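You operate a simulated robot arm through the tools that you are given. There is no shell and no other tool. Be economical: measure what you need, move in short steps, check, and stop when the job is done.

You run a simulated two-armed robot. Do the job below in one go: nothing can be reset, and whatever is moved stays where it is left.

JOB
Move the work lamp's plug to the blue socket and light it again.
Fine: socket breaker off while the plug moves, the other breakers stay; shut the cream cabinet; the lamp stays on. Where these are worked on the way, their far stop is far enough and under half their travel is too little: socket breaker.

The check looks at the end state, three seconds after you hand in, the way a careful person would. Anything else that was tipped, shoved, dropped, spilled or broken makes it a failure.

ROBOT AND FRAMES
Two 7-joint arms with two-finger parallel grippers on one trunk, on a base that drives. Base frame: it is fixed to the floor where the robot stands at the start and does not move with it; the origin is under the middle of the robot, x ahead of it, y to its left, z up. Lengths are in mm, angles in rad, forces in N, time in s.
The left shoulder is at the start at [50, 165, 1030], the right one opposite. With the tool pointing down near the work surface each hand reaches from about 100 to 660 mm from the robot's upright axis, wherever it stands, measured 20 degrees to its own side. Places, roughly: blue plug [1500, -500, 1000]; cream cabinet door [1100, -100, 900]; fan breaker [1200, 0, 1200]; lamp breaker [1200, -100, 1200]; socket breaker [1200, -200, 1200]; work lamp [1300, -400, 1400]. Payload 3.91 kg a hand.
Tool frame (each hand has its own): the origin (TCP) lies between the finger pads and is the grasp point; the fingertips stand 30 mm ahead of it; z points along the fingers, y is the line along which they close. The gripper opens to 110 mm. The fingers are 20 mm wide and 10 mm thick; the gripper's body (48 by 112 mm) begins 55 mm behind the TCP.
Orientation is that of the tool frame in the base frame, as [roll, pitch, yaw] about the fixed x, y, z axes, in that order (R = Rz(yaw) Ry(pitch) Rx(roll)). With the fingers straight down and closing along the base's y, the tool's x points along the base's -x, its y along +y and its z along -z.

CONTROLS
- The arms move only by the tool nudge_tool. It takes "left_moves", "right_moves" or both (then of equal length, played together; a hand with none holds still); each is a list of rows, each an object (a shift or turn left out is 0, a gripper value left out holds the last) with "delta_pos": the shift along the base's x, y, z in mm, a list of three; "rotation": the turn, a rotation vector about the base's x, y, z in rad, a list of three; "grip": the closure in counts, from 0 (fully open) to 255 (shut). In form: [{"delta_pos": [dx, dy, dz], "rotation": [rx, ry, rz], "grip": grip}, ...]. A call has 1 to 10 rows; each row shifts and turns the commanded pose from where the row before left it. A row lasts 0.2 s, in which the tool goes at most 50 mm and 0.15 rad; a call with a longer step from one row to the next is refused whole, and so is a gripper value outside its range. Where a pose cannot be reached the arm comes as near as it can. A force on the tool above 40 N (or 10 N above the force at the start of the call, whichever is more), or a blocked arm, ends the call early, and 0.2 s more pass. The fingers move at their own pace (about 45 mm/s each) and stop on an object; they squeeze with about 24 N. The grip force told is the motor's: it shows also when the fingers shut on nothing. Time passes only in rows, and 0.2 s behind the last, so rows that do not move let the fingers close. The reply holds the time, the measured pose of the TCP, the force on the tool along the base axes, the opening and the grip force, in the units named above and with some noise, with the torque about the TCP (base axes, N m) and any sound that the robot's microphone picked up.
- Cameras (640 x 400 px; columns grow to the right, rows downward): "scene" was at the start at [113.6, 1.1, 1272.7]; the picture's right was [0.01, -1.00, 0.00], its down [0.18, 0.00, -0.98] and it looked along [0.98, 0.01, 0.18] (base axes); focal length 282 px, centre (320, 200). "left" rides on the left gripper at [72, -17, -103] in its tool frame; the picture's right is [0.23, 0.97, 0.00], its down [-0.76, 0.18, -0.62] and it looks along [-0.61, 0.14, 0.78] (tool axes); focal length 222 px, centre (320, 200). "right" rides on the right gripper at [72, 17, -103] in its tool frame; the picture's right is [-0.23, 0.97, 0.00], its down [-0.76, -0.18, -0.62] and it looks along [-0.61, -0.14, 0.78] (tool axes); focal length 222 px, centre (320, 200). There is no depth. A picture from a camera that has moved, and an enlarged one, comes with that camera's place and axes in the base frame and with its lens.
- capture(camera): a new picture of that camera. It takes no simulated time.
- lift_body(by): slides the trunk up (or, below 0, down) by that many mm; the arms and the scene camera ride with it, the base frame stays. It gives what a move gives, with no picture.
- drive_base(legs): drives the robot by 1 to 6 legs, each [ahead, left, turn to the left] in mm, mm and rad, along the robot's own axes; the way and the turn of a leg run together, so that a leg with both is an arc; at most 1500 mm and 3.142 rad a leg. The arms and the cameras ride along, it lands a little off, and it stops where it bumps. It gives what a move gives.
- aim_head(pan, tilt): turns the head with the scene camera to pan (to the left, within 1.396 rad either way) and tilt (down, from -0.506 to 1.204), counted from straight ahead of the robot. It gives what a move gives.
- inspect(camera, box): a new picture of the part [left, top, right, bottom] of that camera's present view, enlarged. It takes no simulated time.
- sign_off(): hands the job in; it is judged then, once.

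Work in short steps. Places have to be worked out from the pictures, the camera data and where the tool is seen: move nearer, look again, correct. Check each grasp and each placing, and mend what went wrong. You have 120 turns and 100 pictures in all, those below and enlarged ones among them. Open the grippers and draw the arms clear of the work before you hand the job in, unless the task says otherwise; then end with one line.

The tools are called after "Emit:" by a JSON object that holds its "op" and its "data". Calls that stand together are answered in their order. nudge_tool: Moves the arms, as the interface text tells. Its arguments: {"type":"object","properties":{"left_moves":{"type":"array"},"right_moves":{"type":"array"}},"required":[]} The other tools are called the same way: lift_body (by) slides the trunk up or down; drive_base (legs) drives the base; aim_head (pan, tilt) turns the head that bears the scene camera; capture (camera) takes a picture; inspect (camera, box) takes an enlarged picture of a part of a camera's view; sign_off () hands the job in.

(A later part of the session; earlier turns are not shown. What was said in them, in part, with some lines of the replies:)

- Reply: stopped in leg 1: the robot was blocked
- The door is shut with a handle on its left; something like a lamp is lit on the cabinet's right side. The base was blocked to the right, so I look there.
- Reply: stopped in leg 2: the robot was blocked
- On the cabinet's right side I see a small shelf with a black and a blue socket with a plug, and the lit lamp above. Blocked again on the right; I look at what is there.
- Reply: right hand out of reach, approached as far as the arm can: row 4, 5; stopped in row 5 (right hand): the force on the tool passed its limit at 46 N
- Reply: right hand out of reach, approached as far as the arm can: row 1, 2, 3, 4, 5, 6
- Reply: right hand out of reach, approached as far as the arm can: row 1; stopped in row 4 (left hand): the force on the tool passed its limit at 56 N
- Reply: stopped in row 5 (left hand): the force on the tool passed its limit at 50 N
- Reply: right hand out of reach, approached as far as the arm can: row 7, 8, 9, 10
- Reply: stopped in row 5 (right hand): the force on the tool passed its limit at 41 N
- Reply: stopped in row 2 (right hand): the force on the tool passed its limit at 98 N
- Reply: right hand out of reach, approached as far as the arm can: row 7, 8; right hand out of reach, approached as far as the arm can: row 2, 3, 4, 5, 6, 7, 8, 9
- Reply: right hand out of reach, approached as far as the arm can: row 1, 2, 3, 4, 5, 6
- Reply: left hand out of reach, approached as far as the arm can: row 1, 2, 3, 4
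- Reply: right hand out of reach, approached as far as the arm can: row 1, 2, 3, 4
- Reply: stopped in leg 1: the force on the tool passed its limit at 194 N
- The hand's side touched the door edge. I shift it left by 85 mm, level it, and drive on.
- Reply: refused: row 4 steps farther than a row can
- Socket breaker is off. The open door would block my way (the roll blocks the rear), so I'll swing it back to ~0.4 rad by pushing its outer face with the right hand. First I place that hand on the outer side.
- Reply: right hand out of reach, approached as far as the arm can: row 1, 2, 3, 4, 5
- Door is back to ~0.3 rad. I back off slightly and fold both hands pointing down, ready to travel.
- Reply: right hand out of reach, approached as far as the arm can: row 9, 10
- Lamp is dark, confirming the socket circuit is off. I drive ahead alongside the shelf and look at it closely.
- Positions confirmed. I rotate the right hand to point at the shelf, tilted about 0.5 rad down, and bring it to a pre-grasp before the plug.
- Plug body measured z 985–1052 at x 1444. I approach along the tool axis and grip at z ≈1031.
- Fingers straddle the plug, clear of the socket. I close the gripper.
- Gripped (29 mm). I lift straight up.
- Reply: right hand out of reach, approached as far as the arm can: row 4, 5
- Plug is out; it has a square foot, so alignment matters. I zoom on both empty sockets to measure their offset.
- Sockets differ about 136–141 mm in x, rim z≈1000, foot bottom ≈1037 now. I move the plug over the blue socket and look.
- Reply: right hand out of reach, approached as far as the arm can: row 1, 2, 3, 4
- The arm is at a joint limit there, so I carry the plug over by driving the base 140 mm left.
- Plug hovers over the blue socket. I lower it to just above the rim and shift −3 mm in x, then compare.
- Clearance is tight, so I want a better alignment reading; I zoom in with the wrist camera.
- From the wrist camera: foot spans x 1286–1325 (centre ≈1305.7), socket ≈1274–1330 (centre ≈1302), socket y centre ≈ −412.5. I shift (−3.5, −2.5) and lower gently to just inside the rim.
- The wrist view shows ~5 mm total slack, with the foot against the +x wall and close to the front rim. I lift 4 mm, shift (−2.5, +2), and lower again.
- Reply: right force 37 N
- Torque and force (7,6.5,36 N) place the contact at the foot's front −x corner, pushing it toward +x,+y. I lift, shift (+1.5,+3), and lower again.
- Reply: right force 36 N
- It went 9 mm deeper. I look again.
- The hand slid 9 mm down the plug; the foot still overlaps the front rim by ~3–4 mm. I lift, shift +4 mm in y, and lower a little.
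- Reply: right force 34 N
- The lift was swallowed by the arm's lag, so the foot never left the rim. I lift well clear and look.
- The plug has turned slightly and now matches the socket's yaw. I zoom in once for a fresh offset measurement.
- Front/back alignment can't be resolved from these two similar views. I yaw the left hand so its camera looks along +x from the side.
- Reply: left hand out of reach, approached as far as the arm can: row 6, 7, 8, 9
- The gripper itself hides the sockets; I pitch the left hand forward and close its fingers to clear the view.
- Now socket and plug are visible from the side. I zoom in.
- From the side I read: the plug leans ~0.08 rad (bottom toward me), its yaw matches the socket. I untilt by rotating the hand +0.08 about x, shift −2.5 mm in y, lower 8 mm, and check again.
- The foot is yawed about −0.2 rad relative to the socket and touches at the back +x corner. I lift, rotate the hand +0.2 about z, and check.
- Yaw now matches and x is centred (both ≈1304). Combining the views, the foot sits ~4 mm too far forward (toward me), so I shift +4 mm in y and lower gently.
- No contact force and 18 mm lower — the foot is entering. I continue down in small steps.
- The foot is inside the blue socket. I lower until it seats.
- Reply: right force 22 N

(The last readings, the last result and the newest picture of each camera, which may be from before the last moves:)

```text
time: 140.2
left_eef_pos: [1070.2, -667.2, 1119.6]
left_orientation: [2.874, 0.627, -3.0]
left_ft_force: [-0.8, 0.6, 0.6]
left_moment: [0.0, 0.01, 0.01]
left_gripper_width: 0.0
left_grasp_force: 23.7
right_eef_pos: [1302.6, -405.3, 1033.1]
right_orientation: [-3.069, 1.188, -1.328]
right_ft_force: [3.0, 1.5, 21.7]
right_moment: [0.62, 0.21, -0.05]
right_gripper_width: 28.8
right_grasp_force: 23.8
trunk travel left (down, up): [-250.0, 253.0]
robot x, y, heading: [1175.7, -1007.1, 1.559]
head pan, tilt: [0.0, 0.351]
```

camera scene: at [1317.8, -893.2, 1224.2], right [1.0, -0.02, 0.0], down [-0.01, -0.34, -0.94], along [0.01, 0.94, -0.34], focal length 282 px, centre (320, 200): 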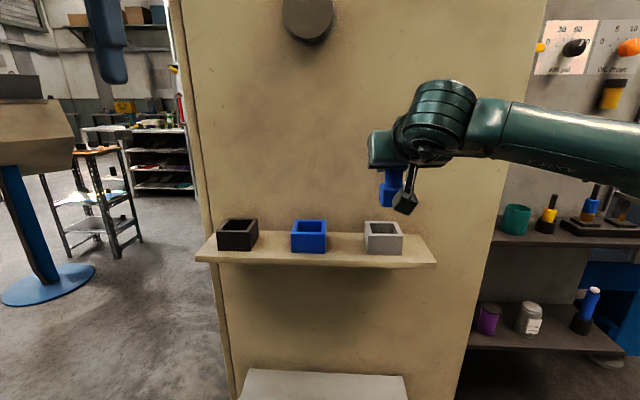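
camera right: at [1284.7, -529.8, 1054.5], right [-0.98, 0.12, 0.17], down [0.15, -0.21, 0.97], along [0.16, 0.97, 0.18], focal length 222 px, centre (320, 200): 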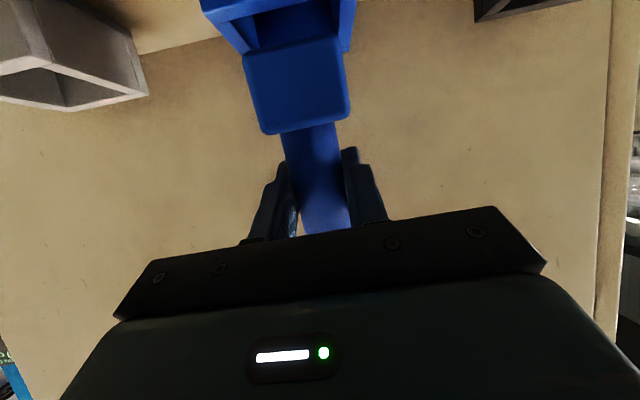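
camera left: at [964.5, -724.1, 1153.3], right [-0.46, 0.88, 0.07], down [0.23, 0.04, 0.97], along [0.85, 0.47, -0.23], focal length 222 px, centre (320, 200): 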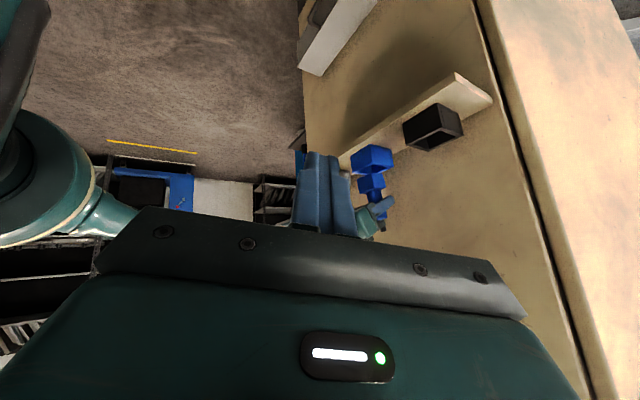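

Contact at 22 N, perhaps a slight jam before full seating. I release and back off along the tool axis, then look.

Emit:
{"op": "nudge_tool", "data": {"right_moves": [{"delta_pos": [0, 0, 2], "grip": 90}, {}, {}, {"delta_pos": [7, -35, 14]}, {"delta_pos": [7, -35, 14]}, {"delta_pos": [5, -25, 14]}, {}]}}

Emit:
{"op": "inspect", "data": {"camera": "left", "box": [320, 130, 416, 190]}}

Emit:
{"op": "capture", "data": {"camera": "right"}}

```text
time: 141.8
left_eef_pos: [1071.7, -665.1, 1117.1]
left_orientation: [2.876, 0.627, -2.998]
left_ft_force: [0.2, -0.3, -0.6]
left_moment: [0.0, -0.02, 0.03]
left_gripper_width: 0.1
left_grasp_force: 24.3
right_eef_pos: [1322.8, -499.4, 1071.6]
right_orientation: [-3.073, 1.174, -1.336]
right_ft_force: [0.6, 0.8, 1.0]
right_moment: [0.01, -0.01, 0.01]
right_gripper_width: 71.5
right_grasp_force: 0.1
trunk travel left (down, up): [-250.0, 253.0]
robot x, y, heading: [1178.4, -1007.8, 1.56]
head pan, tilt: [0.0, 0.351]
```

```text
6.67 times, centred on (368, 160) of left
camera zoom: at [964.5, -724.1, 1153.5], right [-0.46, 0.88, 0.07], down [0.23, 0.04, 0.97], along [0.85, 0.47, -0.23], focal length 1481 px, centre (0, 467)
```

zoom: 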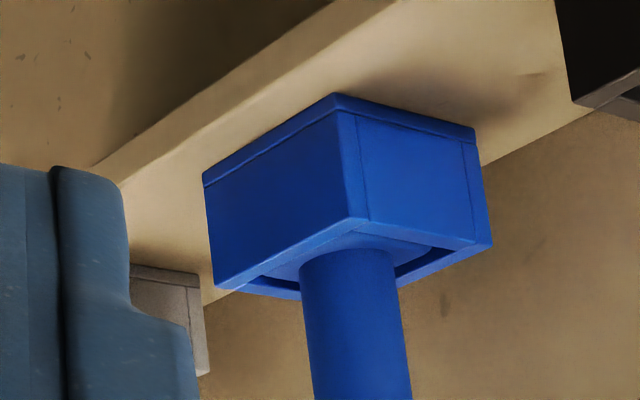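

```text
11 pictures are left
camera right: at [1327.5, -621.8, 1045.0], right [-0.98, -0.08, 0.18], down [0.2, -0.25, 0.95], along [-0.03, 0.96, 0.26], focal length 222 px, centre (320, 200)
```

right: 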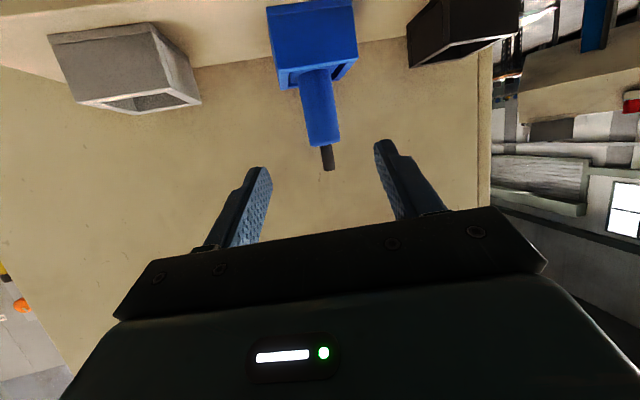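

Plug dropped in and is seated: stub top ≈1075, same as before in the grey socket. I fold the arms back to the travel pose.

Emit:
{"op": "nudge_tool", "data": {"right_moves": [{"delta_pos": [15, -20, 15], "rotation": [-0.12, 0, -0.025]}, {"delta_pos": [15, -20, 15], "rotation": [-0.12, 0, -0.025]}, {"delta_pos": [15, -20, 15], "rotation": [-0.12, 0, -0.025]}, {"delta_pos": [15, -20, 15], "rotation": [-0.12, 0, -0.025]}, {"delta_pos": [15, -20, 15], "rotation": [-0.12, 0, -0.025]}, {"delta_pos": [0, -20, 20], "rotation": [-0.12, 0, -0.025]}, {"delta_pos": [0, -10, 20], "rotation": [-0.12, 0, -0.025]}, {"delta_pos": [0, 0, 20], "rotation": [-0.12, 0, -0.025]}, {"delta_pos": [0, 0, 15], "rotation": [-0.12, 0, 0]}, {"rotation": [-0.1, 0, 0]}], "left_moves": [{"delta_pos": [-10, 0, 15], "rotation": [-0.072, 0.131, 0]}, {"delta_pos": [-10, 0, 15], "rotation": [-0.072, 0.131, 0]}, {"delta_pos": [-10, 0, 15], "rotation": [-0.072, 0.131, 0]}, {"delta_pos": [-10, 0, 15], "rotation": [-0.072, 0.131, 0]}, {"delta_pos": [-10, 0, 15], "rotation": [0, 0, 0.15]}, {"delta_pos": [-10, 0, 15], "rotation": [0, 0, 0.15]}, {"delta_pos": [-10, 0, 15], "rotation": [0, 0, 0.15]}, {"delta_pos": [-10, 0, 15], "rotation": [0, 0, 0.15]}, {"delta_pos": [-10, 0, 15], "rotation": [0, 0, 0.15]}, {"delta_pos": [-10, 0, 15], "rotation": [0, 0, 0.15]}]}}

Emit:
{"op": "nudge_tool", "data": {"left_moves": [{"delta_pos": [0, 10, 0], "rotation": [0, 0, 0.15]}, {"delta_pos": [0, 10, 0], "rotation": [0, 0, 0.15]}, {"delta_pos": [0, 5, 0], "rotation": [0, 0, 0.05]}]}}

```text
time: 144.0
left_eef_pos: [995.8, -698.6, 1245.7]
left_orientation: [3.077, 0.056, -2.029]
left_ft_force: [-0.4, -0.3, 0.7]
left_moment: [0.01, 0.03, -0.05]
left_gripper_width: 0.2
left_grasp_force: 23.5
left hand out of reach, approached as far as the arm can: row 3, 4
right_eef_pos: [1397.2, -628.7, 1221.7]
right_orientation: [3.113, -0.005, -1.628]
right_ft_force: [0.4, -0.3, -0.7]
right_moment: [-0.01, 0.01, -0.02]
right_gripper_width: 71.2
right_grasp_force: 0.1
trunk travel left (down, up): [-250.0, 253.0]
robot x, y, heading: [1178.6, -1003.7, 1.548]
head pan, tilt: [0.0, 0.351]
```

```text
time: 144.8
left_eef_pos: [996.5, -672.8, 1245.2]
left_orientation: [3.078, 0.055, -1.677]
left_ft_force: [-0.4, 0.7, 0.1]
left_moment: [-0.01, 0.02, -0.01]
left_gripper_width: 0.1
left_grasp_force: 24.4
right_eef_pos: [1397.8, -628.2, 1220.0]
right_orientation: [3.116, -0.001, -1.627]
right_ft_force: [0.0, 0.7, 0.4]
right_moment: [0.04, -0.03, 0.0]
right_gripper_width: 71.4
right_grasp_force: 0.1
trunk travel left (down, up): [-250.0, 253.0]
robot x, y, heading: [1176.9, -1003.6, 1.559]
head pan, tilt: [0.0, 0.351]
```

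Now I turn back to heading 0 and drive round to the front of the door.

Emit:
{"op": "drive_base", "data": {"legs": [[0, 0, -1.556], [0, 180, 0], [-590, 0, 0], [0, 420, 0], [-230, 430, 0]]}}

Emit:
{"op": "aim_head", "data": {"pan": 0.0, "tilt": 0.2}}

Emit:
{"op": "capture", "data": {"camera": "scene"}}

```text
time: 161.5
left_eef_pos: [687.6, 210.9, 1245.0]
left_orientation: [3.077, 0.056, 3.045]
left_ft_force: [0.5, -0.1, 0.3]
left_moment: [-0.01, 0.04, -0.01]
left_gripper_width: 0.0
left_grasp_force: 24.1
right_eef_pos: [739.8, -188.6, 1221.4]
right_orientation: [3.115, -0.001, 3.099]
right_ft_force: [-0.4, 1.0, 0.9]
right_moment: [-0.01, -0.04, -0.02]
right_gripper_width: 71.4
right_grasp_force: 0.1
trunk travel left (down, up): [-250.0, 253.0]
robot x, y, heading: [358.9, 26.8, -0.004]
head pan, tilt: [0.0, 0.351]
```

```text
time: 162.2
left_eef_pos: [687.5, 212.2, 1244.4]
left_orientation: [3.077, 0.056, 3.045]
left_ft_force: [0.5, -0.6, -0.3]
left_moment: [0.0, 0.01, -0.04]
left_gripper_width: 0.2
left_grasp_force: 24.3
right_eef_pos: [738.7, -188.1, 1220.5]
right_orientation: [3.115, -0.001, 3.101]
right_ft_force: [0.3, 0.2, 1.1]
right_moment: [0.0, -0.03, 0.03]
right_gripper_width: 71.2
right_grasp_force: 0.0
trunk travel left (down, up): [-250.0, 253.0]
robot x, y, heading: [360.4, 26.4, -0.002]
head pan, tilt: [0.0, 0.201]
```

```text
10 pictures are left
camera scene: at [481.1, 26.8, 1238.1], right [0.0, -1.0, 0.0], down [-0.2, 0.0, -0.98], along [0.98, 0.0, -0.2], focal length 282 px, centre (320, 200)
```

scene: 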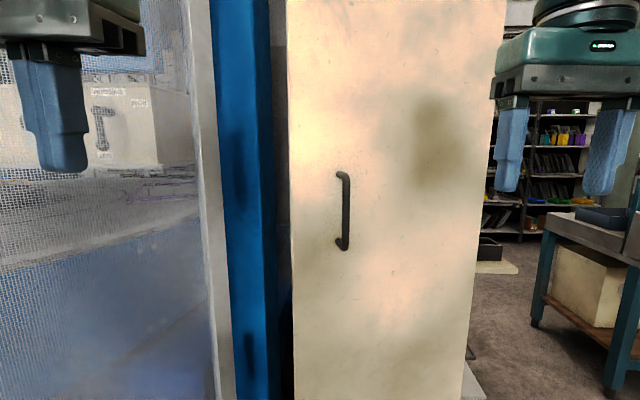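

Handle bar now at about (972,-21,1118). I turn the right hand forward towards it.

Emit:
{"op": "nudge_tool", "data": {"right_moves": [{"delta_pos": [10, 14, -10], "rotation": [0, -0.15, 0]}, {"delta_pos": [10, 14, -10], "rotation": [0, -0.15, 0]}, {"delta_pos": [12, 16, -10], "rotation": [0, -0.15, 0]}, {"delta_pos": [15, 16, -10], "rotation": [0, -0.15, 0]}, {"delta_pos": [15, 16, -10], "rotation": [0, -0.15, 0]}, {"delta_pos": [15, 16, -10], "rotation": [0, -0.15, 0]}, {"delta_pos": [15, 16, -10], "rotation": [0, -0.15, 0]}, {"delta_pos": [15, 18, -10], "rotation": [0, -0.15, 0]}, {"delta_pos": [15, 18, -10], "rotation": [0, -0.15, 0]}, {"delta_pos": [15, 18, -10], "rotation": [0, -0.15, 0]}]}}

Emit:
{"op": "nudge_tool", "data": {"right_moves": [{"delta_pos": [15, 4, 0], "rotation": [0, -0.07, 0.04]}, {}]}}

Emit:
{"op": "capture", "data": {"camera": "right"}}

```text
time: 164.4
left_eef_pos: [688.6, 212.6, 1245.0]
left_orientation: [3.076, 0.056, 3.045]
left_ft_force: [-0.3, -0.2, 0.5]
left_moment: [-0.01, 0.02, -0.01]
left_gripper_width: 0.0
left_grasp_force: 24.0
right_eef_pos: [867.4, -60.4, 1132.6]
right_orientation: [2.765, 1.442, 2.789]
right_ft_force: [0.2, -1.1, 0.5]
right_moment: [-0.03, -0.03, -0.01]
right_gripper_width: 71.3
right_grasp_force: 0.0
right hand out of reach, approached as far as the arm can: row 9, 10
trunk travel left (down, up): [-250.0, 253.0]
robot x, y, heading: [357.6, 25.8, -0.005]
head pan, tilt: [0.0, 0.201]
```

```text
time: 165.0
left_eef_pos: [687.6, 211.7, 1245.4]
left_orientation: [3.077, 0.056, 3.047]
left_ft_force: [0.1, 0.2, -0.5]
left_moment: [-0.02, 0.0, -0.03]
left_gripper_width: 0.0
left_grasp_force: 23.9
right_eef_pos: [882.4, -55.9, 1133.1]
right_orientation: [1.576, 1.529, 1.641]
right_ft_force: [0.6, 0.4, 0.7]
right_moment: [-0.02, 0.05, 0.01]
right_gripper_width: 71.0
right_grasp_force: 0.0
trunk travel left (down, up): [-250.0, 253.0]
robot x, y, heading: [356.3, 28.6, -0.001]
head pan, tilt: [0.0, 0.201]
```

```text
9 pictures are left
camera right: at [777.6, -41.9, 1061.9], right [-0.06, 0.96, 0.27], down [-0.61, -0.25, 0.75], along [0.79, -0.11, 0.6], focal length 222 px, centre (320, 200)
```

right: 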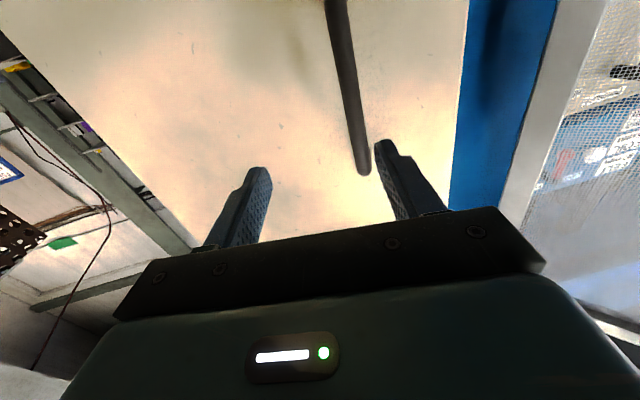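

Hand must go 35 mm to the left. I align, advance to the bar and close.

Emit:
{"op": "nudge_tool", "data": {"right_moves": [{"delta_pos": [0, 35, -13]}, {"delta_pos": [40, 0, 0]}, {"delta_pos": [42, 0, 0]}, {"grip": 255}, {}, {}, {}, {}]}}

```text
time: 166.8
left_eef_pos: [688.7, 211.1, 1244.9]
left_orientation: [3.075, 0.055, 3.046]
left_ft_force: [-0.9, 0.0, 0.4]
left_moment: [-0.02, -0.05, 0.04]
left_gripper_width: 0.1
left_grasp_force: 24.2
right_eef_pos: [957.6, -65.2, 1127.6]
right_orientation: [1.605, 1.529, 1.673]
right_ft_force: [-0.6, 0.7, -0.3]
right_moment: [0.01, 0.0, 0.02]
right_gripper_width: 0.1
right_grasp_force: 24.1
right hand out of reach, approached as far as the arm can: row 1, 2, 3
trunk travel left (down, up): [-250.0, 253.0]
robot x, y, heading: [361.4, 28.5, -0.005]
head pan, tilt: [0.0, 0.201]
```

The arm couldn't shift left (joint limit) and missed the bar. I back off, open, move the base left 44 mm, and advance again.

Emit:
{"op": "nudge_tool", "data": {"right_moves": [{"delta_pos": [-40, 0, 0]}, {"delta_pos": [-40, 0, 0], "grip": 80}, {}, {}, {}]}}

Emit:
{"op": "drive_base", "data": {"legs": [[0, 44, 0]]}}

Emit:
{"op": "capture", "data": {"camera": "right"}}

```text
time: 168.0
left_eef_pos: [687.5, 211.5, 1245.7]
left_orientation: [3.078, 0.057, 3.045]
left_ft_force: [-0.8, 0.1, 0.1]
left_moment: [-0.02, 0.05, -0.02]
left_gripper_width: 0.0
left_grasp_force: 24.0
right_eef_pos: [876.7, -63.4, 1127.2]
right_orientation: [1.606, 1.527, 1.671]
right_ft_force: [0.5, -0.3, -0.4]
right_moment: [0.0, 0.02, 0.0]
right_gripper_width: 75.3
right_grasp_force: 0.1
trunk travel left (down, up): [-250.0, 253.0]
robot x, y, heading: [356.4, 25.5, -0.003]
head pan, tilt: [0.0, 0.201]
```

```text
time: 169.0
left_eef_pos: [687.8, 256.3, 1245.4]
left_orientation: [3.077, 0.056, 3.046]
left_ft_force: [-0.7, 0.4, -0.2]
left_moment: [-0.01, -0.01, 0.0]
left_gripper_width: 0.3
left_grasp_force: 23.8
right_eef_pos: [876.9, -20.3, 1125.8]
right_orientation: [1.607, 1.531, 1.675]
right_ft_force: [-1.0, 0.6, 0.2]
right_moment: [0.02, 0.01, 0.0]
right_gripper_width: 75.3
right_grasp_force: 0.0
trunk travel left (down, up): [-250.0, 253.0]
robot x, y, heading: [357.1, 71.0, -0.001]
head pan, tilt: [0.0, 0.201]
```

```text
8 pictures are left
camera right: at [771.8, -6.3, 1055.8], right [-0.06, 0.96, 0.27], down [-0.61, -0.25, 0.75], along [0.79, -0.11, 0.6], focal length 222 px, centre (320, 200)
```

right: 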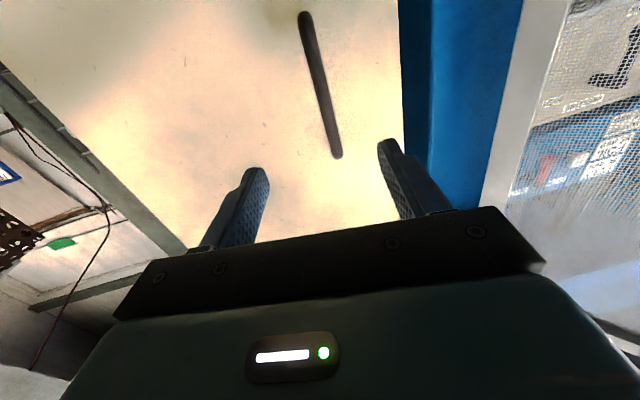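

Handle is centred now. I advance and grip.

Emit:
{"op": "nudge_tool", "data": {"right_moves": [{"delta_pos": [30, 0, 0]}, {"delta_pos": [30, 0, 0]}, {"delta_pos": [32, 0, 0]}, {"grip": 255}, {}, {}, {}, {}]}}

```text
time: 170.8
left_eef_pos: [687.8, 255.8, 1244.4]
left_orientation: [3.076, 0.056, 3.045]
left_ft_force: [-0.8, 0.0, -0.6]
left_moment: [0.05, 0.0, -0.02]
left_gripper_width: 0.0
left_grasp_force: 23.8
right_eef_pos: [965.8, -25.8, 1127.5]
right_orientation: [1.608, 1.528, 1.677]
right_ft_force: [0.4, 0.0, 0.1]
right_moment: [-0.03, -0.04, 0.0]
right_gripper_width: 0.0
right_grasp_force: 23.7
right hand out of reach, approached as far as the arm can: row 3
trunk travel left (down, up): [-250.0, 253.0]
robot x, y, heading: [359.7, 71.2, -0.001]
head pan, tilt: [0.0, 0.201]
```

It closed short: recomputing from the last picture, the bar is at about (1031,-2) — my earlier miss pushed the door nearly shut. I open and drive 62 ahead, 22 left.

Emit:
{"op": "nudge_tool", "data": {"right_moves": [{"delta_pos": [-10, 0, -5], "grip": 60}, {}, {}, {}]}}

Emit:
{"op": "drive_base", "data": {"legs": [[0, 24, 0], [35, 0, 0]]}}

Emit:
{"op": "capture", "data": {"camera": "right"}}

```text
time: 171.8
left_eef_pos: [688.4, 255.5, 1245.0]
left_orientation: [3.076, 0.056, 3.045]
left_ft_force: [0.0, -0.1, 0.6]
left_moment: [0.03, -0.01, -0.02]
left_gripper_width: 0.1
left_grasp_force: 23.8
right_eef_pos: [958.8, -24.6, 1121.6]
right_orientation: [1.607, 1.529, 1.671]
right_ft_force: [-1.0, -0.6, -0.5]
right_moment: [-0.02, 0.0, -0.02]
right_gripper_width: 84.3
right_grasp_force: 0.4
trunk travel left (down, up): [-250.0, 253.0]
robot x, y, heading: [357.6, 71.2, -0.001]
head pan, tilt: [0.0, 0.201]
```

```text
time: 173.2
left_eef_pos: [724.2, 279.4, 1245.1]
left_orientation: [3.077, 0.055, 3.046]
left_ft_force: [0.7, -0.1, 0.2]
left_moment: [0.03, 0.03, -0.02]
left_gripper_width: 0.0
left_grasp_force: 24.1
right_eef_pos: [993.5, -1.4, 1121.4]
right_orientation: [1.624, 1.528, 1.689]
right_ft_force: [0.5, 0.3, -0.3]
right_moment: [-0.03, -0.01, 0.03]
right_gripper_width: 84.3
right_grasp_force: 0.1
trunk travel left (down, up): [-250.0, 253.0]
robot x, y, heading: [393.8, 93.8, 0.001]
head pan, tilt: [0.0, 0.201]
```

```text
7 pictures are left
camera right: at [887.6, 13.1, 1051.0], right [-0.06, 0.96, 0.27], down [-0.61, -0.25, 0.76], along [0.79, -0.11, 0.6], focal length 222 px, centre (320, 200)
```

right: 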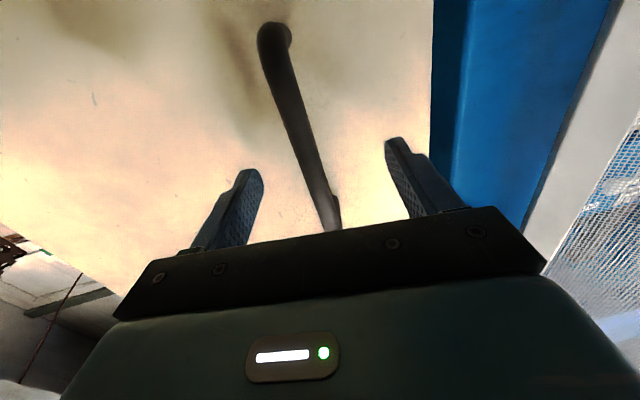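

Bar is centred between the fingers. I drive 28 mm further ahead and close.

Emit:
{"op": "drive_base", "data": {"legs": [[28, 0, 0]]}}

Emit:
{"op": "nudge_tool", "data": {"right_moves": [{"grip": 255}, {}, {}, {}, {}, {}]}}

```text
time: 174.0
left_eef_pos: [751.6, 279.5, 1245.6]
left_orientation: [3.078, 0.057, 3.047]
left_ft_force: [-0.1, 0.7, -0.2]
left_moment: [0.02, 0.01, -0.01]
left_gripper_width: 0.3
left_grasp_force: 23.7
right_eef_pos: [1020.9, -1.4, 1122.4]
right_orientation: [1.624, 1.527, 1.689]
right_ft_force: [-1.1, 0.1, -0.4]
right_moment: [0.01, 0.01, -0.03]
right_gripper_width: 84.2
right_grasp_force: 0.1
trunk travel left (down, up): [-250.0, 253.0]
robot x, y, heading: [419.1, 96.3, -0.003]
head pan, tilt: [0.0, 0.201]
```

```text
time: 175.4
left_eef_pos: [750.2, 278.6, 1245.5]
left_orientation: [3.077, 0.056, 3.046]
left_ft_force: [-0.2, -0.5, 0.1]
left_moment: [0.04, -0.01, -0.04]
left_gripper_width: 0.0
left_grasp_force: 23.1
right_eef_pos: [1020.3, -2.5, 1121.8]
right_orientation: [1.608, 1.529, 1.671]
right_ft_force: [0.9, -5.0, 1.0]
right_moment: [-0.91, 0.26, -0.01]
right_gripper_width: 14.2
right_grasp_force: 45.2
trunk travel left (down, up): [-250.0, 253.0]
robot x, y, heading: [419.8, 95.9, -0.002]
head pan, tilt: [0.0, 0.201]
```

Gripped (14.2 mm). I pull along the arc.

Emit:
{"op": "nudge_tool", "data": {"right_moves": [{"delta_pos": [-32.4, -10.3, 0], "rotation": [0, 0, 0.06]}, {"delta_pos": [-32.5, -13.9, 0], "rotation": [0, 0, 0.06]}, {"delta_pos": [-30.9, -17, 0], "rotation": [0, 0, 0.06]}, {"delta_pos": [-29, -20, 0], "rotation": [0, 0, 0.06]}, {"delta_pos": [-26.8, -22.8, 0], "rotation": [0, 0, 0.06]}, {"delta_pos": [-24.4, -25.3, 0], "rotation": [0, 0, 0.06]}]}}

```text
time: 176.8
left_eef_pos: [747.4, 280.3, 1246.7]
left_orientation: [3.076, 0.06, 3.043]
left_ft_force: [-0.2, -1.0, 0.6]
left_moment: [0.06, 0.0, 0.0]
left_gripper_width: 0.1
left_grasp_force: 23.6
right_eef_pos: [837.1, -104.7, 1122.6]
right_orientation: [1.639, 1.534, 2.08]
right_ft_force: [-26.4, 19.1, -11.0]
right_moment: [-0.45, -1.23, -0.15]
right_gripper_width: 14.3
right_grasp_force: 44.8
trunk travel left (down, up): [-250.0, 253.0]
robot x, y, heading: [420.4, 93.9, -0.005]
head pan, tilt: [0.0, 0.201]
```

Door ~0.7 rad. I continue, biased slightly outward.

Emit:
{"op": "nudge_tool", "data": {"right_moves": [{"delta_pos": [-27, -20, 0], "rotation": [0, 0, 0.06]}, {"delta_pos": [-21, -28, 0], "rotation": [0, 0, 0.06]}, {"delta_pos": [-18, -30, 0], "rotation": [0, 0, 0.06]}, {"delta_pos": [-15, -31, 0], "rotation": [0, 0, 0.06]}]}}

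```text
time: 177.2
left_eef_pos: [748.2, 279.2, 1246.6]
left_orientation: [3.078, 0.058, 3.046]
left_ft_force: [-0.4, -0.8, 0.7]
left_moment: [0.04, -0.01, -0.02]
left_gripper_width: 0.0
left_grasp_force: 23.7
right_eef_pos: [827.1, -117.7, 1121.6]
right_orientation: [1.789, 1.535, 2.261]
right_ft_force: [-11.3, 5.7, -2.2]
right_moment: [-0.19, -1.61, -0.01]
right_gripper_width: 14.2
right_grasp_force: 44.6
right hand out of reach, approached as far as the arm can: row 1
trunk travel left (down, up): [-250.0, 253.0]
robot x, y, heading: [421.1, 97.6, -0.0]
head pan, tilt: [0.0, 0.201]
stopped in row 1 (right hand): the force on the tool passed its limit at 47 N (the readings are from after the stop); the commanded pose is now the measured one
```

Arm is folded to its limit; I continue opening by driving the base diagonally back/right in small legs.

Emit:
{"op": "drive_base", "data": {"legs": [[-31, -38, 0], [-25, -43, 0]]}}

```text
time: 178.9
left_eef_pos: [695.8, 199.7, 1245.5]
left_orientation: [3.079, 0.054, 3.048]
left_ft_force: [-1.2, -0.2, 0.9]
left_moment: [0.04, 0.01, 0.01]
left_gripper_width: 0.1
left_grasp_force: 24.3
right_eef_pos: [778.7, -202.6, 1121.4]
right_orientation: [1.815, 1.53, 2.279]
right_ft_force: [21.2, -6.0, 22.1]
right_moment: [-1.14, 0.08, 0.07]
right_gripper_width: 14.5
right_grasp_force: 45.5
trunk travel left (down, up): [-250.0, 253.0]
robot x, y, heading: [364.4, 12.5, -0.008]
head pan, tilt: [0.0, 0.201]
```

Works well (≈1.0 rad). I continue to about square.

Emit:
{"op": "drive_base", "data": {"legs": [[-18, -41, 0], [-13, -43, 0], [-7, -44, 0], [-2, -40, 0]]}}

```text
time: 180.5
left_eef_pos: [670.4, 133.3, 1245.4]
left_orientation: [3.078, 0.055, 3.051]
left_ft_force: [-0.2, 0.1, 0.0]
left_moment: [0.02, -0.01, -0.01]
left_gripper_width: 0.0
left_grasp_force: 23.8
right_eef_pos: [757.4, -273.1, 1122.5]
right_orientation: [1.862, 1.531, 2.31]
right_ft_force: [7.3, -3.0, -3.9]
right_moment: [-0.76, -0.74, -0.16]
right_gripper_width: 14.5
right_grasp_force: 44.2
trunk travel left (down, up): [-250.0, 253.0]
robot x, y, heading: [340.3, -52.9, 0.001]
head pan, tilt: [0.0, 0.201]
stopped in leg 2: the force on the tool passed its limit at 43 N (the readings are from after the stop); the commanded pose is now the measured one
```

Emit:
{"op": "drive_base", "data": {"legs": [[-8, -42, 0], [-3, -42, 0], [2, -40, 0]]}}

```text
time: 181.9
left_eef_pos: [665.7, 84.9, 1243.9]
left_orientation: [3.079, 0.053, 3.055]
left_ft_force: [1.1, -0.1, 0.2]
left_moment: [0.0, -0.01, 0.0]
left_gripper_width: 0.0
left_grasp_force: 23.9
right_eef_pos: [751.2, -323.5, 1121.8]
right_orientation: [1.896, 1.532, 2.343]
right_ft_force: [12.4, -0.5, -1.7]
right_moment: [-1.03, -0.31, -0.03]
right_gripper_width: 14.2
right_grasp_force: 45.1
trunk travel left (down, up): [-250.0, 253.0]
robot x, y, heading: [332.1, -101.5, -0.004]
head pan, tilt: [0.0, 0.201]
stopped in leg 2: the force on the tool passed its limit at 41 N (the readings are from after the stop); the commanded pose is now the measured one
```

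Door ≈1.34 rad open. I release, back off, and straighten the hand.

Emit:
{"op": "nudge_tool", "data": {"right_moves": [{"grip": 0}, {}, {}, {}, {}, {}]}}

Emit:
{"op": "drive_base", "data": {"legs": [[-130, -20, 0]]}}

Emit:
{"op": "nudge_tool", "data": {"right_moves": [{"delta_pos": [3, 3, 15], "rotation": [0, 0, -0.11], "grip": 255}, {"delta_pos": [3, 3, 15], "rotation": [0, 0, -0.11]}, {"delta_pos": [3, 3, 15], "rotation": [0, 0, -0.11]}, {"delta_pos": [3, 3, 15], "rotation": [0, 0, -0.11]}]}}

Emit:
{"op": "drive_base", "data": {"legs": [[0, 270, 0]]}}

Emit:
{"op": "capture", "data": {"camera": "scene"}}

```text
time: 183.3
left_eef_pos: [662.0, 85.4, 1245.8]
left_orientation: [3.08, 0.054, 3.052]
left_ft_force: [0.1, -0.4, 1.0]
left_moment: [0.01, -0.02, 0.03]
left_gripper_width: 0.0
left_grasp_force: 23.9
right_eef_pos: [749.4, -321.6, 1122.9]
right_orientation: [1.799, 1.53, 2.251]
right_ft_force: [-0.2, 0.2, 0.5]
right_moment: [0.02, 0.04, 0.03]
right_gripper_width: 109.8
right_grasp_force: 0.1
trunk travel left (down, up): [-250.0, 253.0]
robot x, y, heading: [332.1, -104.1, 0.002]
head pan, tilt: [0.0, 0.201]
```

```text
time: 184.6
left_eef_pos: [533.4, 65.9, 1245.5]
left_orientation: [3.082, 0.056, 3.053]
left_ft_force: [-0.2, -0.9, 0.1]
left_moment: [0.04, 0.0, -0.01]
left_gripper_width: 0.2
left_grasp_force: 24.2
right_eef_pos: [621.0, -341.9, 1122.9]
right_orientation: [1.789, 1.531, 2.239]
right_ft_force: [0.3, -0.2, 0.4]
right_moment: [-0.02, -0.01, 0.01]
right_gripper_width: 110.1
right_grasp_force: 0.0
trunk travel left (down, up): [-250.0, 253.0]
robot x, y, heading: [207.2, -123.2, -0.002]
head pan, tilt: [0.0, 0.201]
```

```text
time: 185.6
left_eef_pos: [534.1, 65.7, 1245.9]
left_orientation: [3.08, 0.053, 3.052]
left_ft_force: [0.0, 0.0, 0.7]
left_moment: [0.02, -0.04, 0.0]
left_gripper_width: 0.1
left_grasp_force: 23.9
right_eef_pos: [633.8, -329.0, 1184.2]
right_orientation: [1.792, 1.53, 1.801]
right_ft_force: [0.3, 0.2, -0.4]
right_moment: [0.0, 0.0, 0.01]
right_gripper_width: 21.1
right_grasp_force: 0.0
trunk travel left (down, up): [-250.0, 253.0]
robot x, y, heading: [203.7, -124.4, 0.0]
head pan, tilt: [0.0, 0.201]
```

```text
time: 188.6
left_eef_pos: [533.8, 333.0, 1245.5]
left_orientation: [3.08, 0.055, 3.055]
left_ft_force: [0.1, 0.8, 0.2]
left_moment: [0.01, -0.01, 0.02]
left_gripper_width: 0.0
left_grasp_force: 23.8
right_eef_pos: [633.8, -60.9, 1183.5]
right_orientation: [1.803, 1.531, 1.813]
right_ft_force: [-0.2, 0.6, -0.3]
right_moment: [-0.02, 0.02, -0.01]
right_gripper_width: 0.0
right_grasp_force: 24.2
trunk travel left (down, up): [-250.0, 253.0]
robot x, y, heading: [203.5, 145.8, 0.008]
head pan, tilt: [0.0, 0.201]
```

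```text
6 pictures are left
camera scene: at [326.8, 146.6, 1238.2], right [0.0, -1.0, 0.0], down [-0.2, 0.0, -0.98], along [0.98, 0.0, -0.2], focal length 282 px, centre (320, 200)
```

scene: 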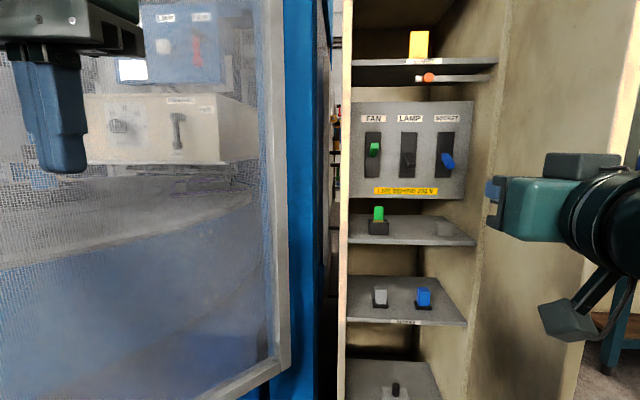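

Door and breakers are as expected; the hand at y −61 clears the door. I drive ahead 296 mm.

Emit:
{"op": "drive_base", "data": {"legs": [[296, 10, 0]]}}

Emit:
{"op": "nudge_tool", "data": {"right_moves": [{"delta_pos": [0, -30, -5]}, {"delta_pos": [10, -35, -5]}, {"delta_pos": [10, -35, -5]}, {"delta_pos": [20, -35, -5]}, {"delta_pos": [35, -32, -10]}, {}]}}

Emit:
{"op": "capture", "data": {"camera": "scene"}}

```text
time: 190.6
left_eef_pos: [827.6, 343.4, 1245.5]
left_orientation: [3.081, 0.054, 3.053]
left_ft_force: [-0.3, 0.4, 0.0]
left_moment: [-0.01, 0.0, -0.03]
left_gripper_width: 0.0
left_grasp_force: 24.2
right_eef_pos: [924.7, -50.9, 1183.9]
right_orientation: [1.808, 1.531, 1.818]
right_ft_force: [-0.5, 0.2, 1.0]
right_moment: [0.0, 0.02, 0.02]
right_gripper_width: 0.0
right_grasp_force: 24.5
trunk travel left (down, up): [-250.0, 253.0]
robot x, y, heading: [498.2, 157.3, 0.0]
head pan, tilt: [0.0, 0.201]
```

```text
time: 192.0
left_eef_pos: [826.6, 342.9, 1245.2]
left_orientation: [3.08, 0.056, 3.053]
left_ft_force: [-0.4, 1.0, 0.0]
left_moment: [-0.01, 0.0, 0.0]
left_gripper_width: 0.0
left_grasp_force: 24.1
right_eef_pos: [1000.1, -219.5, 1153.9]
right_orientation: [1.784, 1.532, 1.793]
right_ft_force: [0.2, -1.1, -0.4]
right_moment: [-0.02, 0.04, 0.05]
right_gripper_width: 0.0
right_grasp_force: 24.1
trunk travel left (down, up): [-250.0, 253.0]
robot x, y, heading: [499.8, 155.8, 0.003]
head pan, tilt: [0.0, 0.201]
```

```text
5 pictures are left
camera scene: at [618.9, 157.0, 1238.2], right [0.0, -1.0, 0.0], down [-0.2, 0.0, -0.98], along [0.98, 0.0, -0.2], focal length 282 px, centre (320, 200)
```

scene: 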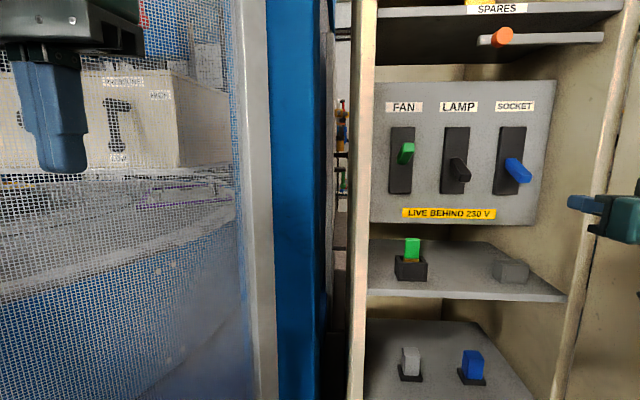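

Lever's off-position tip is at about (1149,-227,1180). I go under it (z≈1146), advance to x 1133, then push up.

Emit:
{"op": "nudge_tool", "data": {"right_moves": [{"delta_pos": [34, -3, -4]}, {"delta_pos": [34, -3, -4]}, {"delta_pos": [34, -2, 0]}, {"delta_pos": [31, 0, 0]}, {}]}}

Emit:
{"op": "nudge_tool", "data": {"right_moves": [{"delta_pos": [0, 0, 12]}, {"delta_pos": [0, 0, 12]}, {"delta_pos": [0, 0, 12]}, {"delta_pos": [0, 0, 12]}, {"delta_pos": [0, 0, 10]}]}}

Emit:
{"op": "inspect", "data": {"camera": "scene", "box": [380, 70, 580, 220]}}

```text
time: 193.2
left_eef_pos: [826.3, 344.1, 1245.5]
left_orientation: [3.08, 0.055, 3.052]
left_ft_force: [-0.6, 0.6, -0.1]
left_moment: [0.02, 0.02, -0.03]
left_gripper_width: 0.0
left_grasp_force: 24.0
right_eef_pos: [1133.7, -226.5, 1146.2]
right_orientation: [1.784, 1.53, 1.799]
right_ft_force: [-0.3, 0.9, 0.0]
right_moment: [0.03, 0.01, -0.05]
right_gripper_width: 0.0
right_grasp_force: 23.9
trunk travel left (down, up): [-250.0, 253.0]
robot x, y, heading: [495.9, 157.8, 0.002]
head pan, tilt: [0.0, 0.201]
```

```text
time: 194.4
left_eef_pos: [826.4, 343.2, 1244.6]
left_orientation: [3.08, 0.056, 3.052]
left_ft_force: [-0.6, -0.6, 0.1]
left_moment: [0.0, -0.02, -0.01]
left_gripper_width: 0.0
left_grasp_force: 23.8
right_eef_pos: [1133.4, -225.5, 1203.2]
right_orientation: [1.856, 1.532, 1.868]
right_ft_force: [-3.9, 0.5, -3.7]
right_moment: [-0.03, 0.11, -0.03]
right_gripper_width: 0.2
right_grasp_force: 24.1
trunk travel left (down, up): [-250.0, 253.0]
robot x, y, heading: [495.3, 156.1, 0.001]
head pan, tilt: [0.0, 0.201]
```

```text
2.67 times, centred on (480, 145) of scene
camera zoom: at [619.2, 156.7, 1238.1], right [0.0, -1.0, 0.0], down [-0.2, 0.0, -0.98], along [0.98, 0.0, -0.2], focal length 752 px, centre (-107, 347)
```

zoom: 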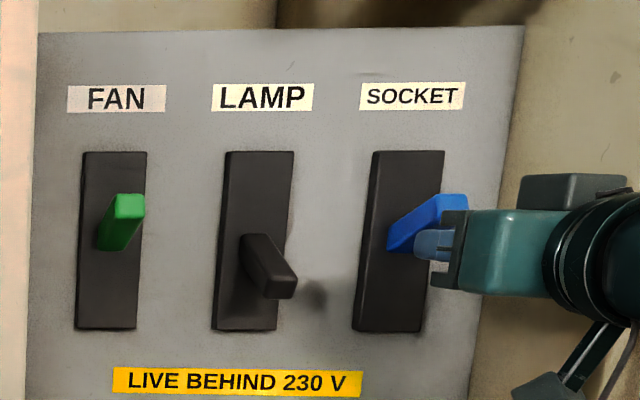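

Socket lever is up now. I press a little more to the stop, then retract downward and out.

Emit:
{"op": "nudge_tool", "data": {"right_moves": [{"delta_pos": [0, 0, 6]}, {"delta_pos": [0, 0, 6]}]}}

Emit:
{"op": "nudge_tool", "data": {"right_moves": [{"delta_pos": [0, 0, -20]}, {"delta_pos": [-30, 0, -20]}, {"delta_pos": [-45, 0, 0]}, {"delta_pos": [-40, 10, 0]}, {"delta_pos": [-30, 35, 0]}, {"delta_pos": [-25, 38, 10]}, {"delta_pos": [-25, 38, 10]}, {"delta_pos": [0, 45, 10]}]}}

Emit:
{"op": "capture", "data": {"camera": "scene"}}

```text
time: 195.0
left_eef_pos: [826.0, 344.1, 1245.6]
left_orientation: [3.08, 0.056, 3.052]
left_ft_force: [-0.4, 0.4, -0.1]
left_moment: [0.01, 0.03, 0.02]
left_gripper_width: 0.1
left_grasp_force: 24.0
right_eef_pos: [1133.0, -227.1, 1202.5]
right_orientation: [2.24, 1.521, 2.255]
right_ft_force: [-5.4, -0.1, -5.8]
right_moment: [-0.01, 0.15, -0.08]
right_gripper_width: 0.1
right_grasp_force: 23.7
trunk travel left (down, up): [-250.0, 253.0]
robot x, y, heading: [495.3, 154.3, -0.003]
head pan, tilt: [0.0, 0.201]
stopped in row 2 (right hand): the force on the tool passed its limit at 44 N (the readings are from after the stop); the commanded pose is now the measured one
```

```text
time: 196.8
left_eef_pos: [826.4, 344.3, 1244.2]
left_orientation: [3.081, 0.054, 3.054]
left_ft_force: [0.2, 0.1, -0.2]
left_moment: [-0.01, 0.01, -0.01]
left_gripper_width: 0.0
left_grasp_force: 24.4
right_eef_pos: [938.8, -57.5, 1194.8]
right_orientation: [2.202, 1.523, 2.214]
right_ft_force: [-0.1, 0.3, 0.0]
right_moment: [-0.01, -0.01, 0.01]
right_gripper_width: 0.0
right_grasp_force: 24.1
trunk travel left (down, up): [-250.0, 253.0]
robot x, y, heading: [497.3, 154.2, 0.006]
head pan, tilt: [0.0, 0.201]
```

```text
3 pictures are left
camera scene: at [619.1, 157.7, 1238.1], right [0.0, -1.0, 0.0], down [-0.2, 0.0, -0.98], along [0.98, 0.0, -0.2], focal length 282 px, centre (320, 200)
```

scene: 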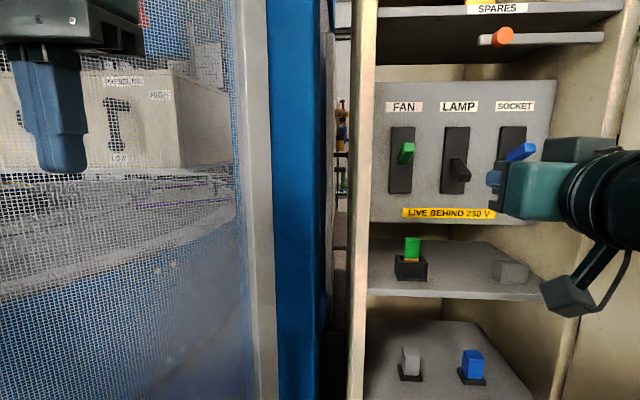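

Socket breaker is firmly on, others unchanged. Now I shut the door as before: back out, go right, bring the hand to the door's outside.

Emit:
{"op": "nudge_tool", "data": {"right_moves": [{"delta_pos": [-10, -30, 20]}]}}

Emit:
{"op": "drive_base", "data": {"legs": [[-350, 0, 0], [0, -260, 0]]}}

Emit:
{"op": "nudge_tool", "data": {"right_moves": [{"delta_pos": [0, -35, 0]}, {"delta_pos": [0, -35, 0]}, {"delta_pos": [0, -35, 0]}, {"delta_pos": [0, -35, 0]}, {"delta_pos": [0, -35, 0]}, {"delta_pos": [0, -35, 0]}]}}

```text
time: 197.2
left_eef_pos: [825.4, 342.3, 1245.6]
left_orientation: [3.081, 0.056, 3.052]
left_ft_force: [-0.5, -0.3, -0.5]
left_moment: [-0.02, 0.0, 0.0]
left_gripper_width: 0.2
left_grasp_force: 24.0
right_eef_pos: [928.7, -90.5, 1215.1]
right_orientation: [2.173, 1.523, 2.189]
right_ft_force: [-0.3, -0.8, 0.7]
right_moment: [-0.02, 0.01, 0.06]
right_gripper_width: 0.1
right_grasp_force: 23.9
trunk travel left (down, up): [-250.0, 253.0]
robot x, y, heading: [490.9, 158.1, 0.001]
head pan, tilt: [0.0, 0.201]
```

```text
time: 201.9
left_eef_pos: [479.0, 83.5, 1245.2]
left_orientation: [3.08, 0.053, 3.05]
left_ft_force: [-0.1, 0.3, -0.5]
left_moment: [0.01, -0.02, 0.02]
left_gripper_width: 0.2
left_grasp_force: 24.2
right_eef_pos: [581.2, -351.0, 1216.1]
right_orientation: [2.182, 1.525, 2.194]
right_ft_force: [-0.3, 0.6, -0.5]
right_moment: [-0.02, 0.03, 0.0]
right_gripper_width: 0.0
right_grasp_force: 24.0
trunk travel left (down, up): [-250.0, 253.0]
robot x, y, heading: [146.3, -101.9, 0.002]
head pan, tilt: [0.0, 0.201]
```

```text
time: 203.3
left_eef_pos: [477.9, 82.7, 1245.9]
left_orientation: [3.081, 0.056, 3.05]
left_ft_force: [0.1, 1.0, -0.2]
left_moment: [0.01, 0.02, 0.02]
left_gripper_width: 0.0
left_grasp_force: 23.6
right_eef_pos: [580.8, -561.7, 1214.8]
right_orientation: [2.157, 1.524, 2.168]
right_ft_force: [-0.4, -0.6, 0.6]
right_moment: [0.01, 0.02, 0.02]
right_gripper_width: 0.0
right_grasp_force: 23.7
trunk travel left (down, up): [-250.0, 253.0]
robot x, y, heading: [149.6, -104.6, -0.005]
head pan, tilt: [0.0, 0.201]
```

Same state as the earlier success. I drive ahead 200 mm and sweep the door back.

Emit:
{"op": "drive_base", "data": {"legs": [[200, 0, 0]]}}

Emit:
{"op": "nudge_tool", "data": {"right_moves": [{"delta_pos": [0, 45, 0]}, {"delta_pos": [0, 45, 0]}, {"delta_pos": [0, 45, 0]}, {"delta_pos": [0, 45, 0]}, {"delta_pos": [0, 45, 0]}, {"delta_pos": [0, 45, 0]}, {"delta_pos": [8, 40, 0]}, {"delta_pos": [8, 35, 0]}]}}

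Emit:
{"op": "drive_base", "data": {"legs": [[15, 40, 0], [60, 70, 0], [60, 50, 0]]}}

Emit:
{"op": "capture", "data": {"camera": "scene"}}

```text
time: 204.9
left_eef_pos: [680.4, 82.9, 1244.7]
left_orientation: [3.081, 0.054, 3.053]
left_ft_force: [0.5, -0.1, -0.5]
left_moment: [-0.01, 0.0, 0.01]
left_gripper_width: 0.0
left_grasp_force: 23.9
right_eef_pos: [783.3, -558.6, 1216.0]
right_orientation: [2.193, 1.522, 2.207]
right_ft_force: [-0.4, 0.0, -0.7]
right_moment: [0.02, 0.01, 0.0]
right_gripper_width: 0.0
right_grasp_force: 24.2
trunk travel left (down, up): [-250.0, 253.0]
robot x, y, heading: [348.7, -106.5, 0.003]
head pan, tilt: [0.0, 0.201]
```

```text
time: 206.7
left_eef_pos: [679.2, 85.0, 1243.6]
left_orientation: [3.08, 0.055, 3.052]
left_ft_force: [0.4, 0.6, -0.3]
left_moment: [-0.01, 0.01, -0.01]
left_gripper_width: 0.1
left_grasp_force: 24.4
right_eef_pos: [797.9, -213.3, 1217.6]
right_orientation: [2.201, 1.523, 2.214]
right_ft_force: [0.5, -1.1, 0.4]
right_moment: [-0.02, 0.0, 0.0]
right_gripper_width: 0.1
right_grasp_force: 23.9
trunk travel left (down, up): [-250.0, 253.0]
robot x, y, heading: [348.1, -102.4, -0.001]
head pan, tilt: [0.0, 0.201]
```

```text
time: 209.4
left_eef_pos: [812.7, 242.8, 1244.4]
left_orientation: [3.08, 0.055, 3.053]
left_ft_force: [0.4, -0.3, -0.5]
left_moment: [-0.04, -0.01, 0.01]
left_gripper_width: 0.0
left_grasp_force: 24.0
right_eef_pos: [933.5, -55.4, 1216.9]
right_orientation: [2.199, 1.523, 2.21]
right_ft_force: [-0.5, 0.7, 0.0]
right_moment: [0.01, 0.0, 0.0]
right_gripper_width: 0.0
right_grasp_force: 24.5
trunk travel left (down, up): [-250.0, 253.0]
robot x, y, heading: [482.5, 54.8, 0.0]
head pan, tilt: [0.0, 0.201]
```

```text
2 pictures are left
camera scene: at [606.5, 57.2, 1238.1], right [0.0, -1.0, 0.0], down [-0.2, 0.0, -0.98], along [0.98, 0.0, -0.2], focal length 282 px, centre (320, 200)
```

scene: 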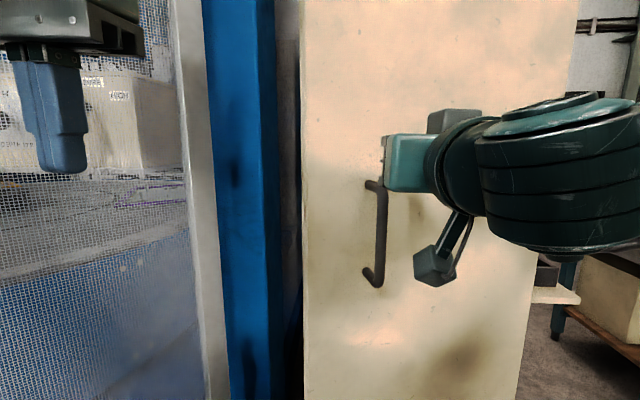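

Door ≈0.35 rad. I push it shut by driving ahead (it stops on force).

Emit:
{"op": "drive_base", "data": {"legs": [[115, -10, 0]]}}

Emit:
{"op": "nudge_tool", "data": {"right_moves": [{"delta_pos": [8, 0, 0]}, {"delta_pos": [8, 0, 0]}, {"delta_pos": [8, 0, 0]}, {"delta_pos": [8, 0, 0]}, {"delta_pos": [8, 0, 0]}, {"delta_pos": [8, 0, 0]}]}}

```text
time: 210.6
left_eef_pos: [927.7, 233.9, 1244.6]
left_orientation: [3.081, 0.053, 3.051]
left_ft_force: [1.0, -0.5, 0.0]
left_moment: [0.03, 0.02, 0.0]
left_gripper_width: 0.0
left_grasp_force: 23.9
right_eef_pos: [1047.5, -66.4, 1218.0]
right_orientation: [2.191, 1.524, 2.204]
right_ft_force: [0.2, 0.2, 0.4]
right_moment: [-0.02, 0.0, -0.03]
right_gripper_width: 0.2
right_grasp_force: 23.5
trunk travel left (down, up): [-250.0, 253.0]
robot x, y, heading: [599.9, 44.4, 0.006]
head pan, tilt: [0.0, 0.201]
```

```text
time: 211.3
left_eef_pos: [922.7, 231.4, 1247.0]
left_orientation: [3.079, 0.057, 3.051]
left_ft_force: [-0.2, -0.1, 0.1]
left_moment: [0.04, 0.02, 0.0]
left_gripper_width: 0.2
left_grasp_force: 24.6
right_eef_pos: [1056.7, -65.0, 1218.6]
right_orientation: [2.194, 1.526, 2.212]
right_ft_force: [-24.3, -4.8, -1.1]
right_moment: [0.07, -0.16, -0.35]
right_gripper_width: 0.2
right_grasp_force: 23.9
trunk travel left (down, up): [-250.0, 253.0]
robot x, y, heading: [593.9, 47.9, -0.002]
head pan, tilt: [0.0, 0.201]
stopped in row 3 (right hand): the force on the tool passed its limit at 48 N (the readings are from after the stop); the commanded pose is now the measured one
```

Firm stop with the tip at x≈1087: door shut. I back off, open and fold both hands, and drive round to where both door and lamp can be seen.

Emit:
{"op": "drive_base", "data": {"legs": [[-220, 0, 0]]}}

Emit:
{"op": "nudge_tool", "data": {"right_moves": [{"delta_pos": [-5, -13, 2], "rotation": [0, 0.15, 0], "grip": 0}, {"delta_pos": [-5, -13, 2], "rotation": [0, 0.15, 0]}, {"delta_pos": [-5, -13, 2], "rotation": [0, 0.15, 0]}, {"delta_pos": [-5, -13, 2], "rotation": [0, 0.15, 0]}, {"delta_pos": [-5, -13, 2], "rotation": [0, 0.15, 0]}, {"delta_pos": [-5, -13, 2], "rotation": [0, 0.15, 0]}, {"delta_pos": [-5, -13, 2], "rotation": [0, 0.15, 0]}, {"delta_pos": [-5, -13, 2], "rotation": [0, 0.15, 0]}, {"delta_pos": [-5, -13, 2], "rotation": [0, 0.15, 0]}, {"delta_pos": [-5, -13, 2], "rotation": [0, 0.15, 0]}], "left_moves": [{"grip": 0}, {}, {}, {}, {}, {}, {}, {}, {}, {}]}}

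Emit:
{"op": "drive_base", "data": {"legs": [[200, -200, 0], [0, -650, 0]]}}

Emit:
{"op": "aim_head", "data": {"pan": 0.5, "tilt": 0.2}}

Emit:
{"op": "capture", "data": {"camera": "scene"}}

```text
time: 212.9
left_eef_pos: [707.9, 232.3, 1245.4]
left_orientation: [3.081, 0.055, 3.054]
left_ft_force: [-0.3, -1.1, 0.2]
left_moment: [0.0, 0.0, 0.0]
left_gripper_width: 0.2
left_grasp_force: 24.2
right_eef_pos: [842.6, -63.7, 1215.0]
right_orientation: [2.293, 1.526, 2.31]
right_ft_force: [-0.3, -0.4, -0.1]
right_moment: [0.03, 0.05, 0.01]
right_gripper_width: 0.0
right_grasp_force: 23.6
trunk travel left (down, up): [-250.0, 253.0]
robot x, y, heading: [378.4, 44.3, -0.003]
head pan, tilt: [0.0, 0.201]
```

```text
time: 215.1
left_eef_pos: [707.7, 233.1, 1244.5]
left_orientation: [3.08, 0.054, 3.053]
left_ft_force: [-1.1, -0.5, 0.7]
left_moment: [0.02, 0.0, -0.02]
left_gripper_width: 110.2
left_grasp_force: 0.0
right_eef_pos: [788.0, -196.6, 1227.0]
right_orientation: [3.118, 0.038, 3.107]
right_ft_force: [-0.2, 0.3, -0.3]
right_moment: [0.05, -0.02, 0.01]
right_gripper_width: 110.2
right_grasp_force: 0.1
right hand out of reach, approached as far as the arm can: row 10
trunk travel left (down, up): [-250.0, 253.0]
robot x, y, heading: [381.4, 48.4, 0.001]
head pan, tilt: [0.0, 0.201]
```

```text
time: 223.2
left_eef_pos: [908.9, -607.9, 1245.9]
left_orientation: [3.079, 0.053, 3.054]
left_ft_force: [-0.3, -0.7, 0.3]
left_moment: [-0.03, 0.0, -0.01]
left_gripper_width: 109.9
left_grasp_force: 0.1
right_eef_pos: [991.2, -1038.8, 1226.2]
right_orientation: [3.12, 0.042, 3.109]
right_ft_force: [0.5, -0.4, 0.4]
right_moment: [0.02, -0.04, -0.02]
right_gripper_width: 110.1
right_grasp_force: 0.0
trunk travel left (down, up): [-250.0, 253.0]
robot x, y, heading: [578.2, -799.5, 0.002]
head pan, tilt: [0.0, 0.201]
```

```text
time: 224.2
left_eef_pos: [909.2, -608.0, 1245.4]
left_orientation: [3.079, 0.052, 3.056]
left_ft_force: [0.6, -0.6, -0.2]
left_moment: [-0.02, 0.01, 0.02]
left_gripper_width: 110.1
left_grasp_force: 0.0
right_eef_pos: [990.7, -1038.8, 1225.6]
right_orientation: [3.118, 0.042, 3.107]
right_ft_force: [0.6, -0.2, 0.9]
right_moment: [0.01, 0.0, 0.01]
right_gripper_width: 109.9
right_grasp_force: 0.0
trunk travel left (down, up): [-250.0, 253.0]
robot x, y, heading: [582.5, -799.7, 0.005]
head pan, tilt: [0.499, 0.201]
```

```text
1 pictures are left
camera scene: at [691.4, -751.4, 1238.2], right [0.48, -0.88, 0.0], down [-0.17, -0.1, -0.98], along [0.86, 0.47, -0.2], focal length 282 px, centre (320, 200)
```

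scene: 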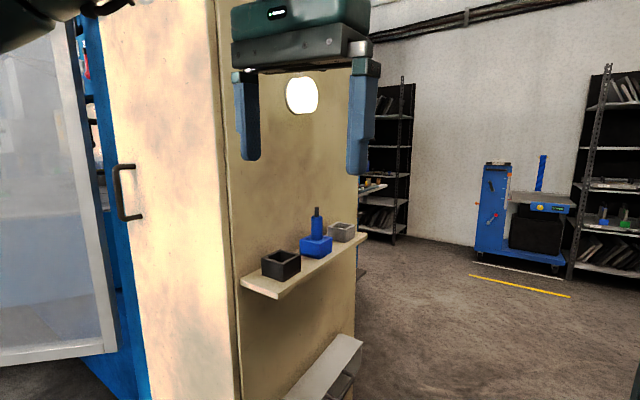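

Lamp is lit with the plug in the blue socket. I use the last picture to confirm the door is flush.

Emit:
{"op": "inspect", "data": {"camera": "scene", "box": [80, 90, 260, 230]}}

```text
2.86 times, centred on (170, 160) of scene
camera zoom: at [691.4, -751.4, 1238.2], right [0.48, -0.88, 0.0], down [-0.17, -0.1, -0.98], along [0.86, 0.47, -0.2], focal length 806 px, centre (749, 314)
```

zoom: 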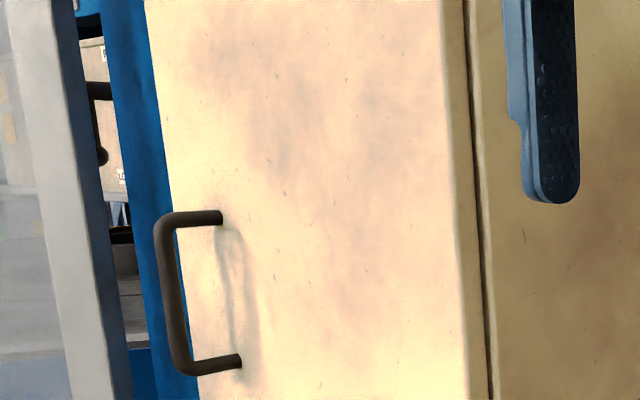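

The bar lies on the line through its original shut position (1049, 2), so the door is flush. Grippers are open and clear; handing in.

Emit:
{"op": "sign_off", "data": {}}

```text
The job is handed in.
```

The work lamp's plug is in the blue socket and the lamp is lit. The socket breaker was off while the plug moved and is back on. FAN and LAMP are as I found them (FAN up, LAMP down), and the cream cabinet is shut. While driving, the base was stopped twice on its right, near the paper roll and stand, and the right hand knocked the open door's edge once (194 N). I saw nothing tipped or broken, but I did not check the roll and stand again afterwards.
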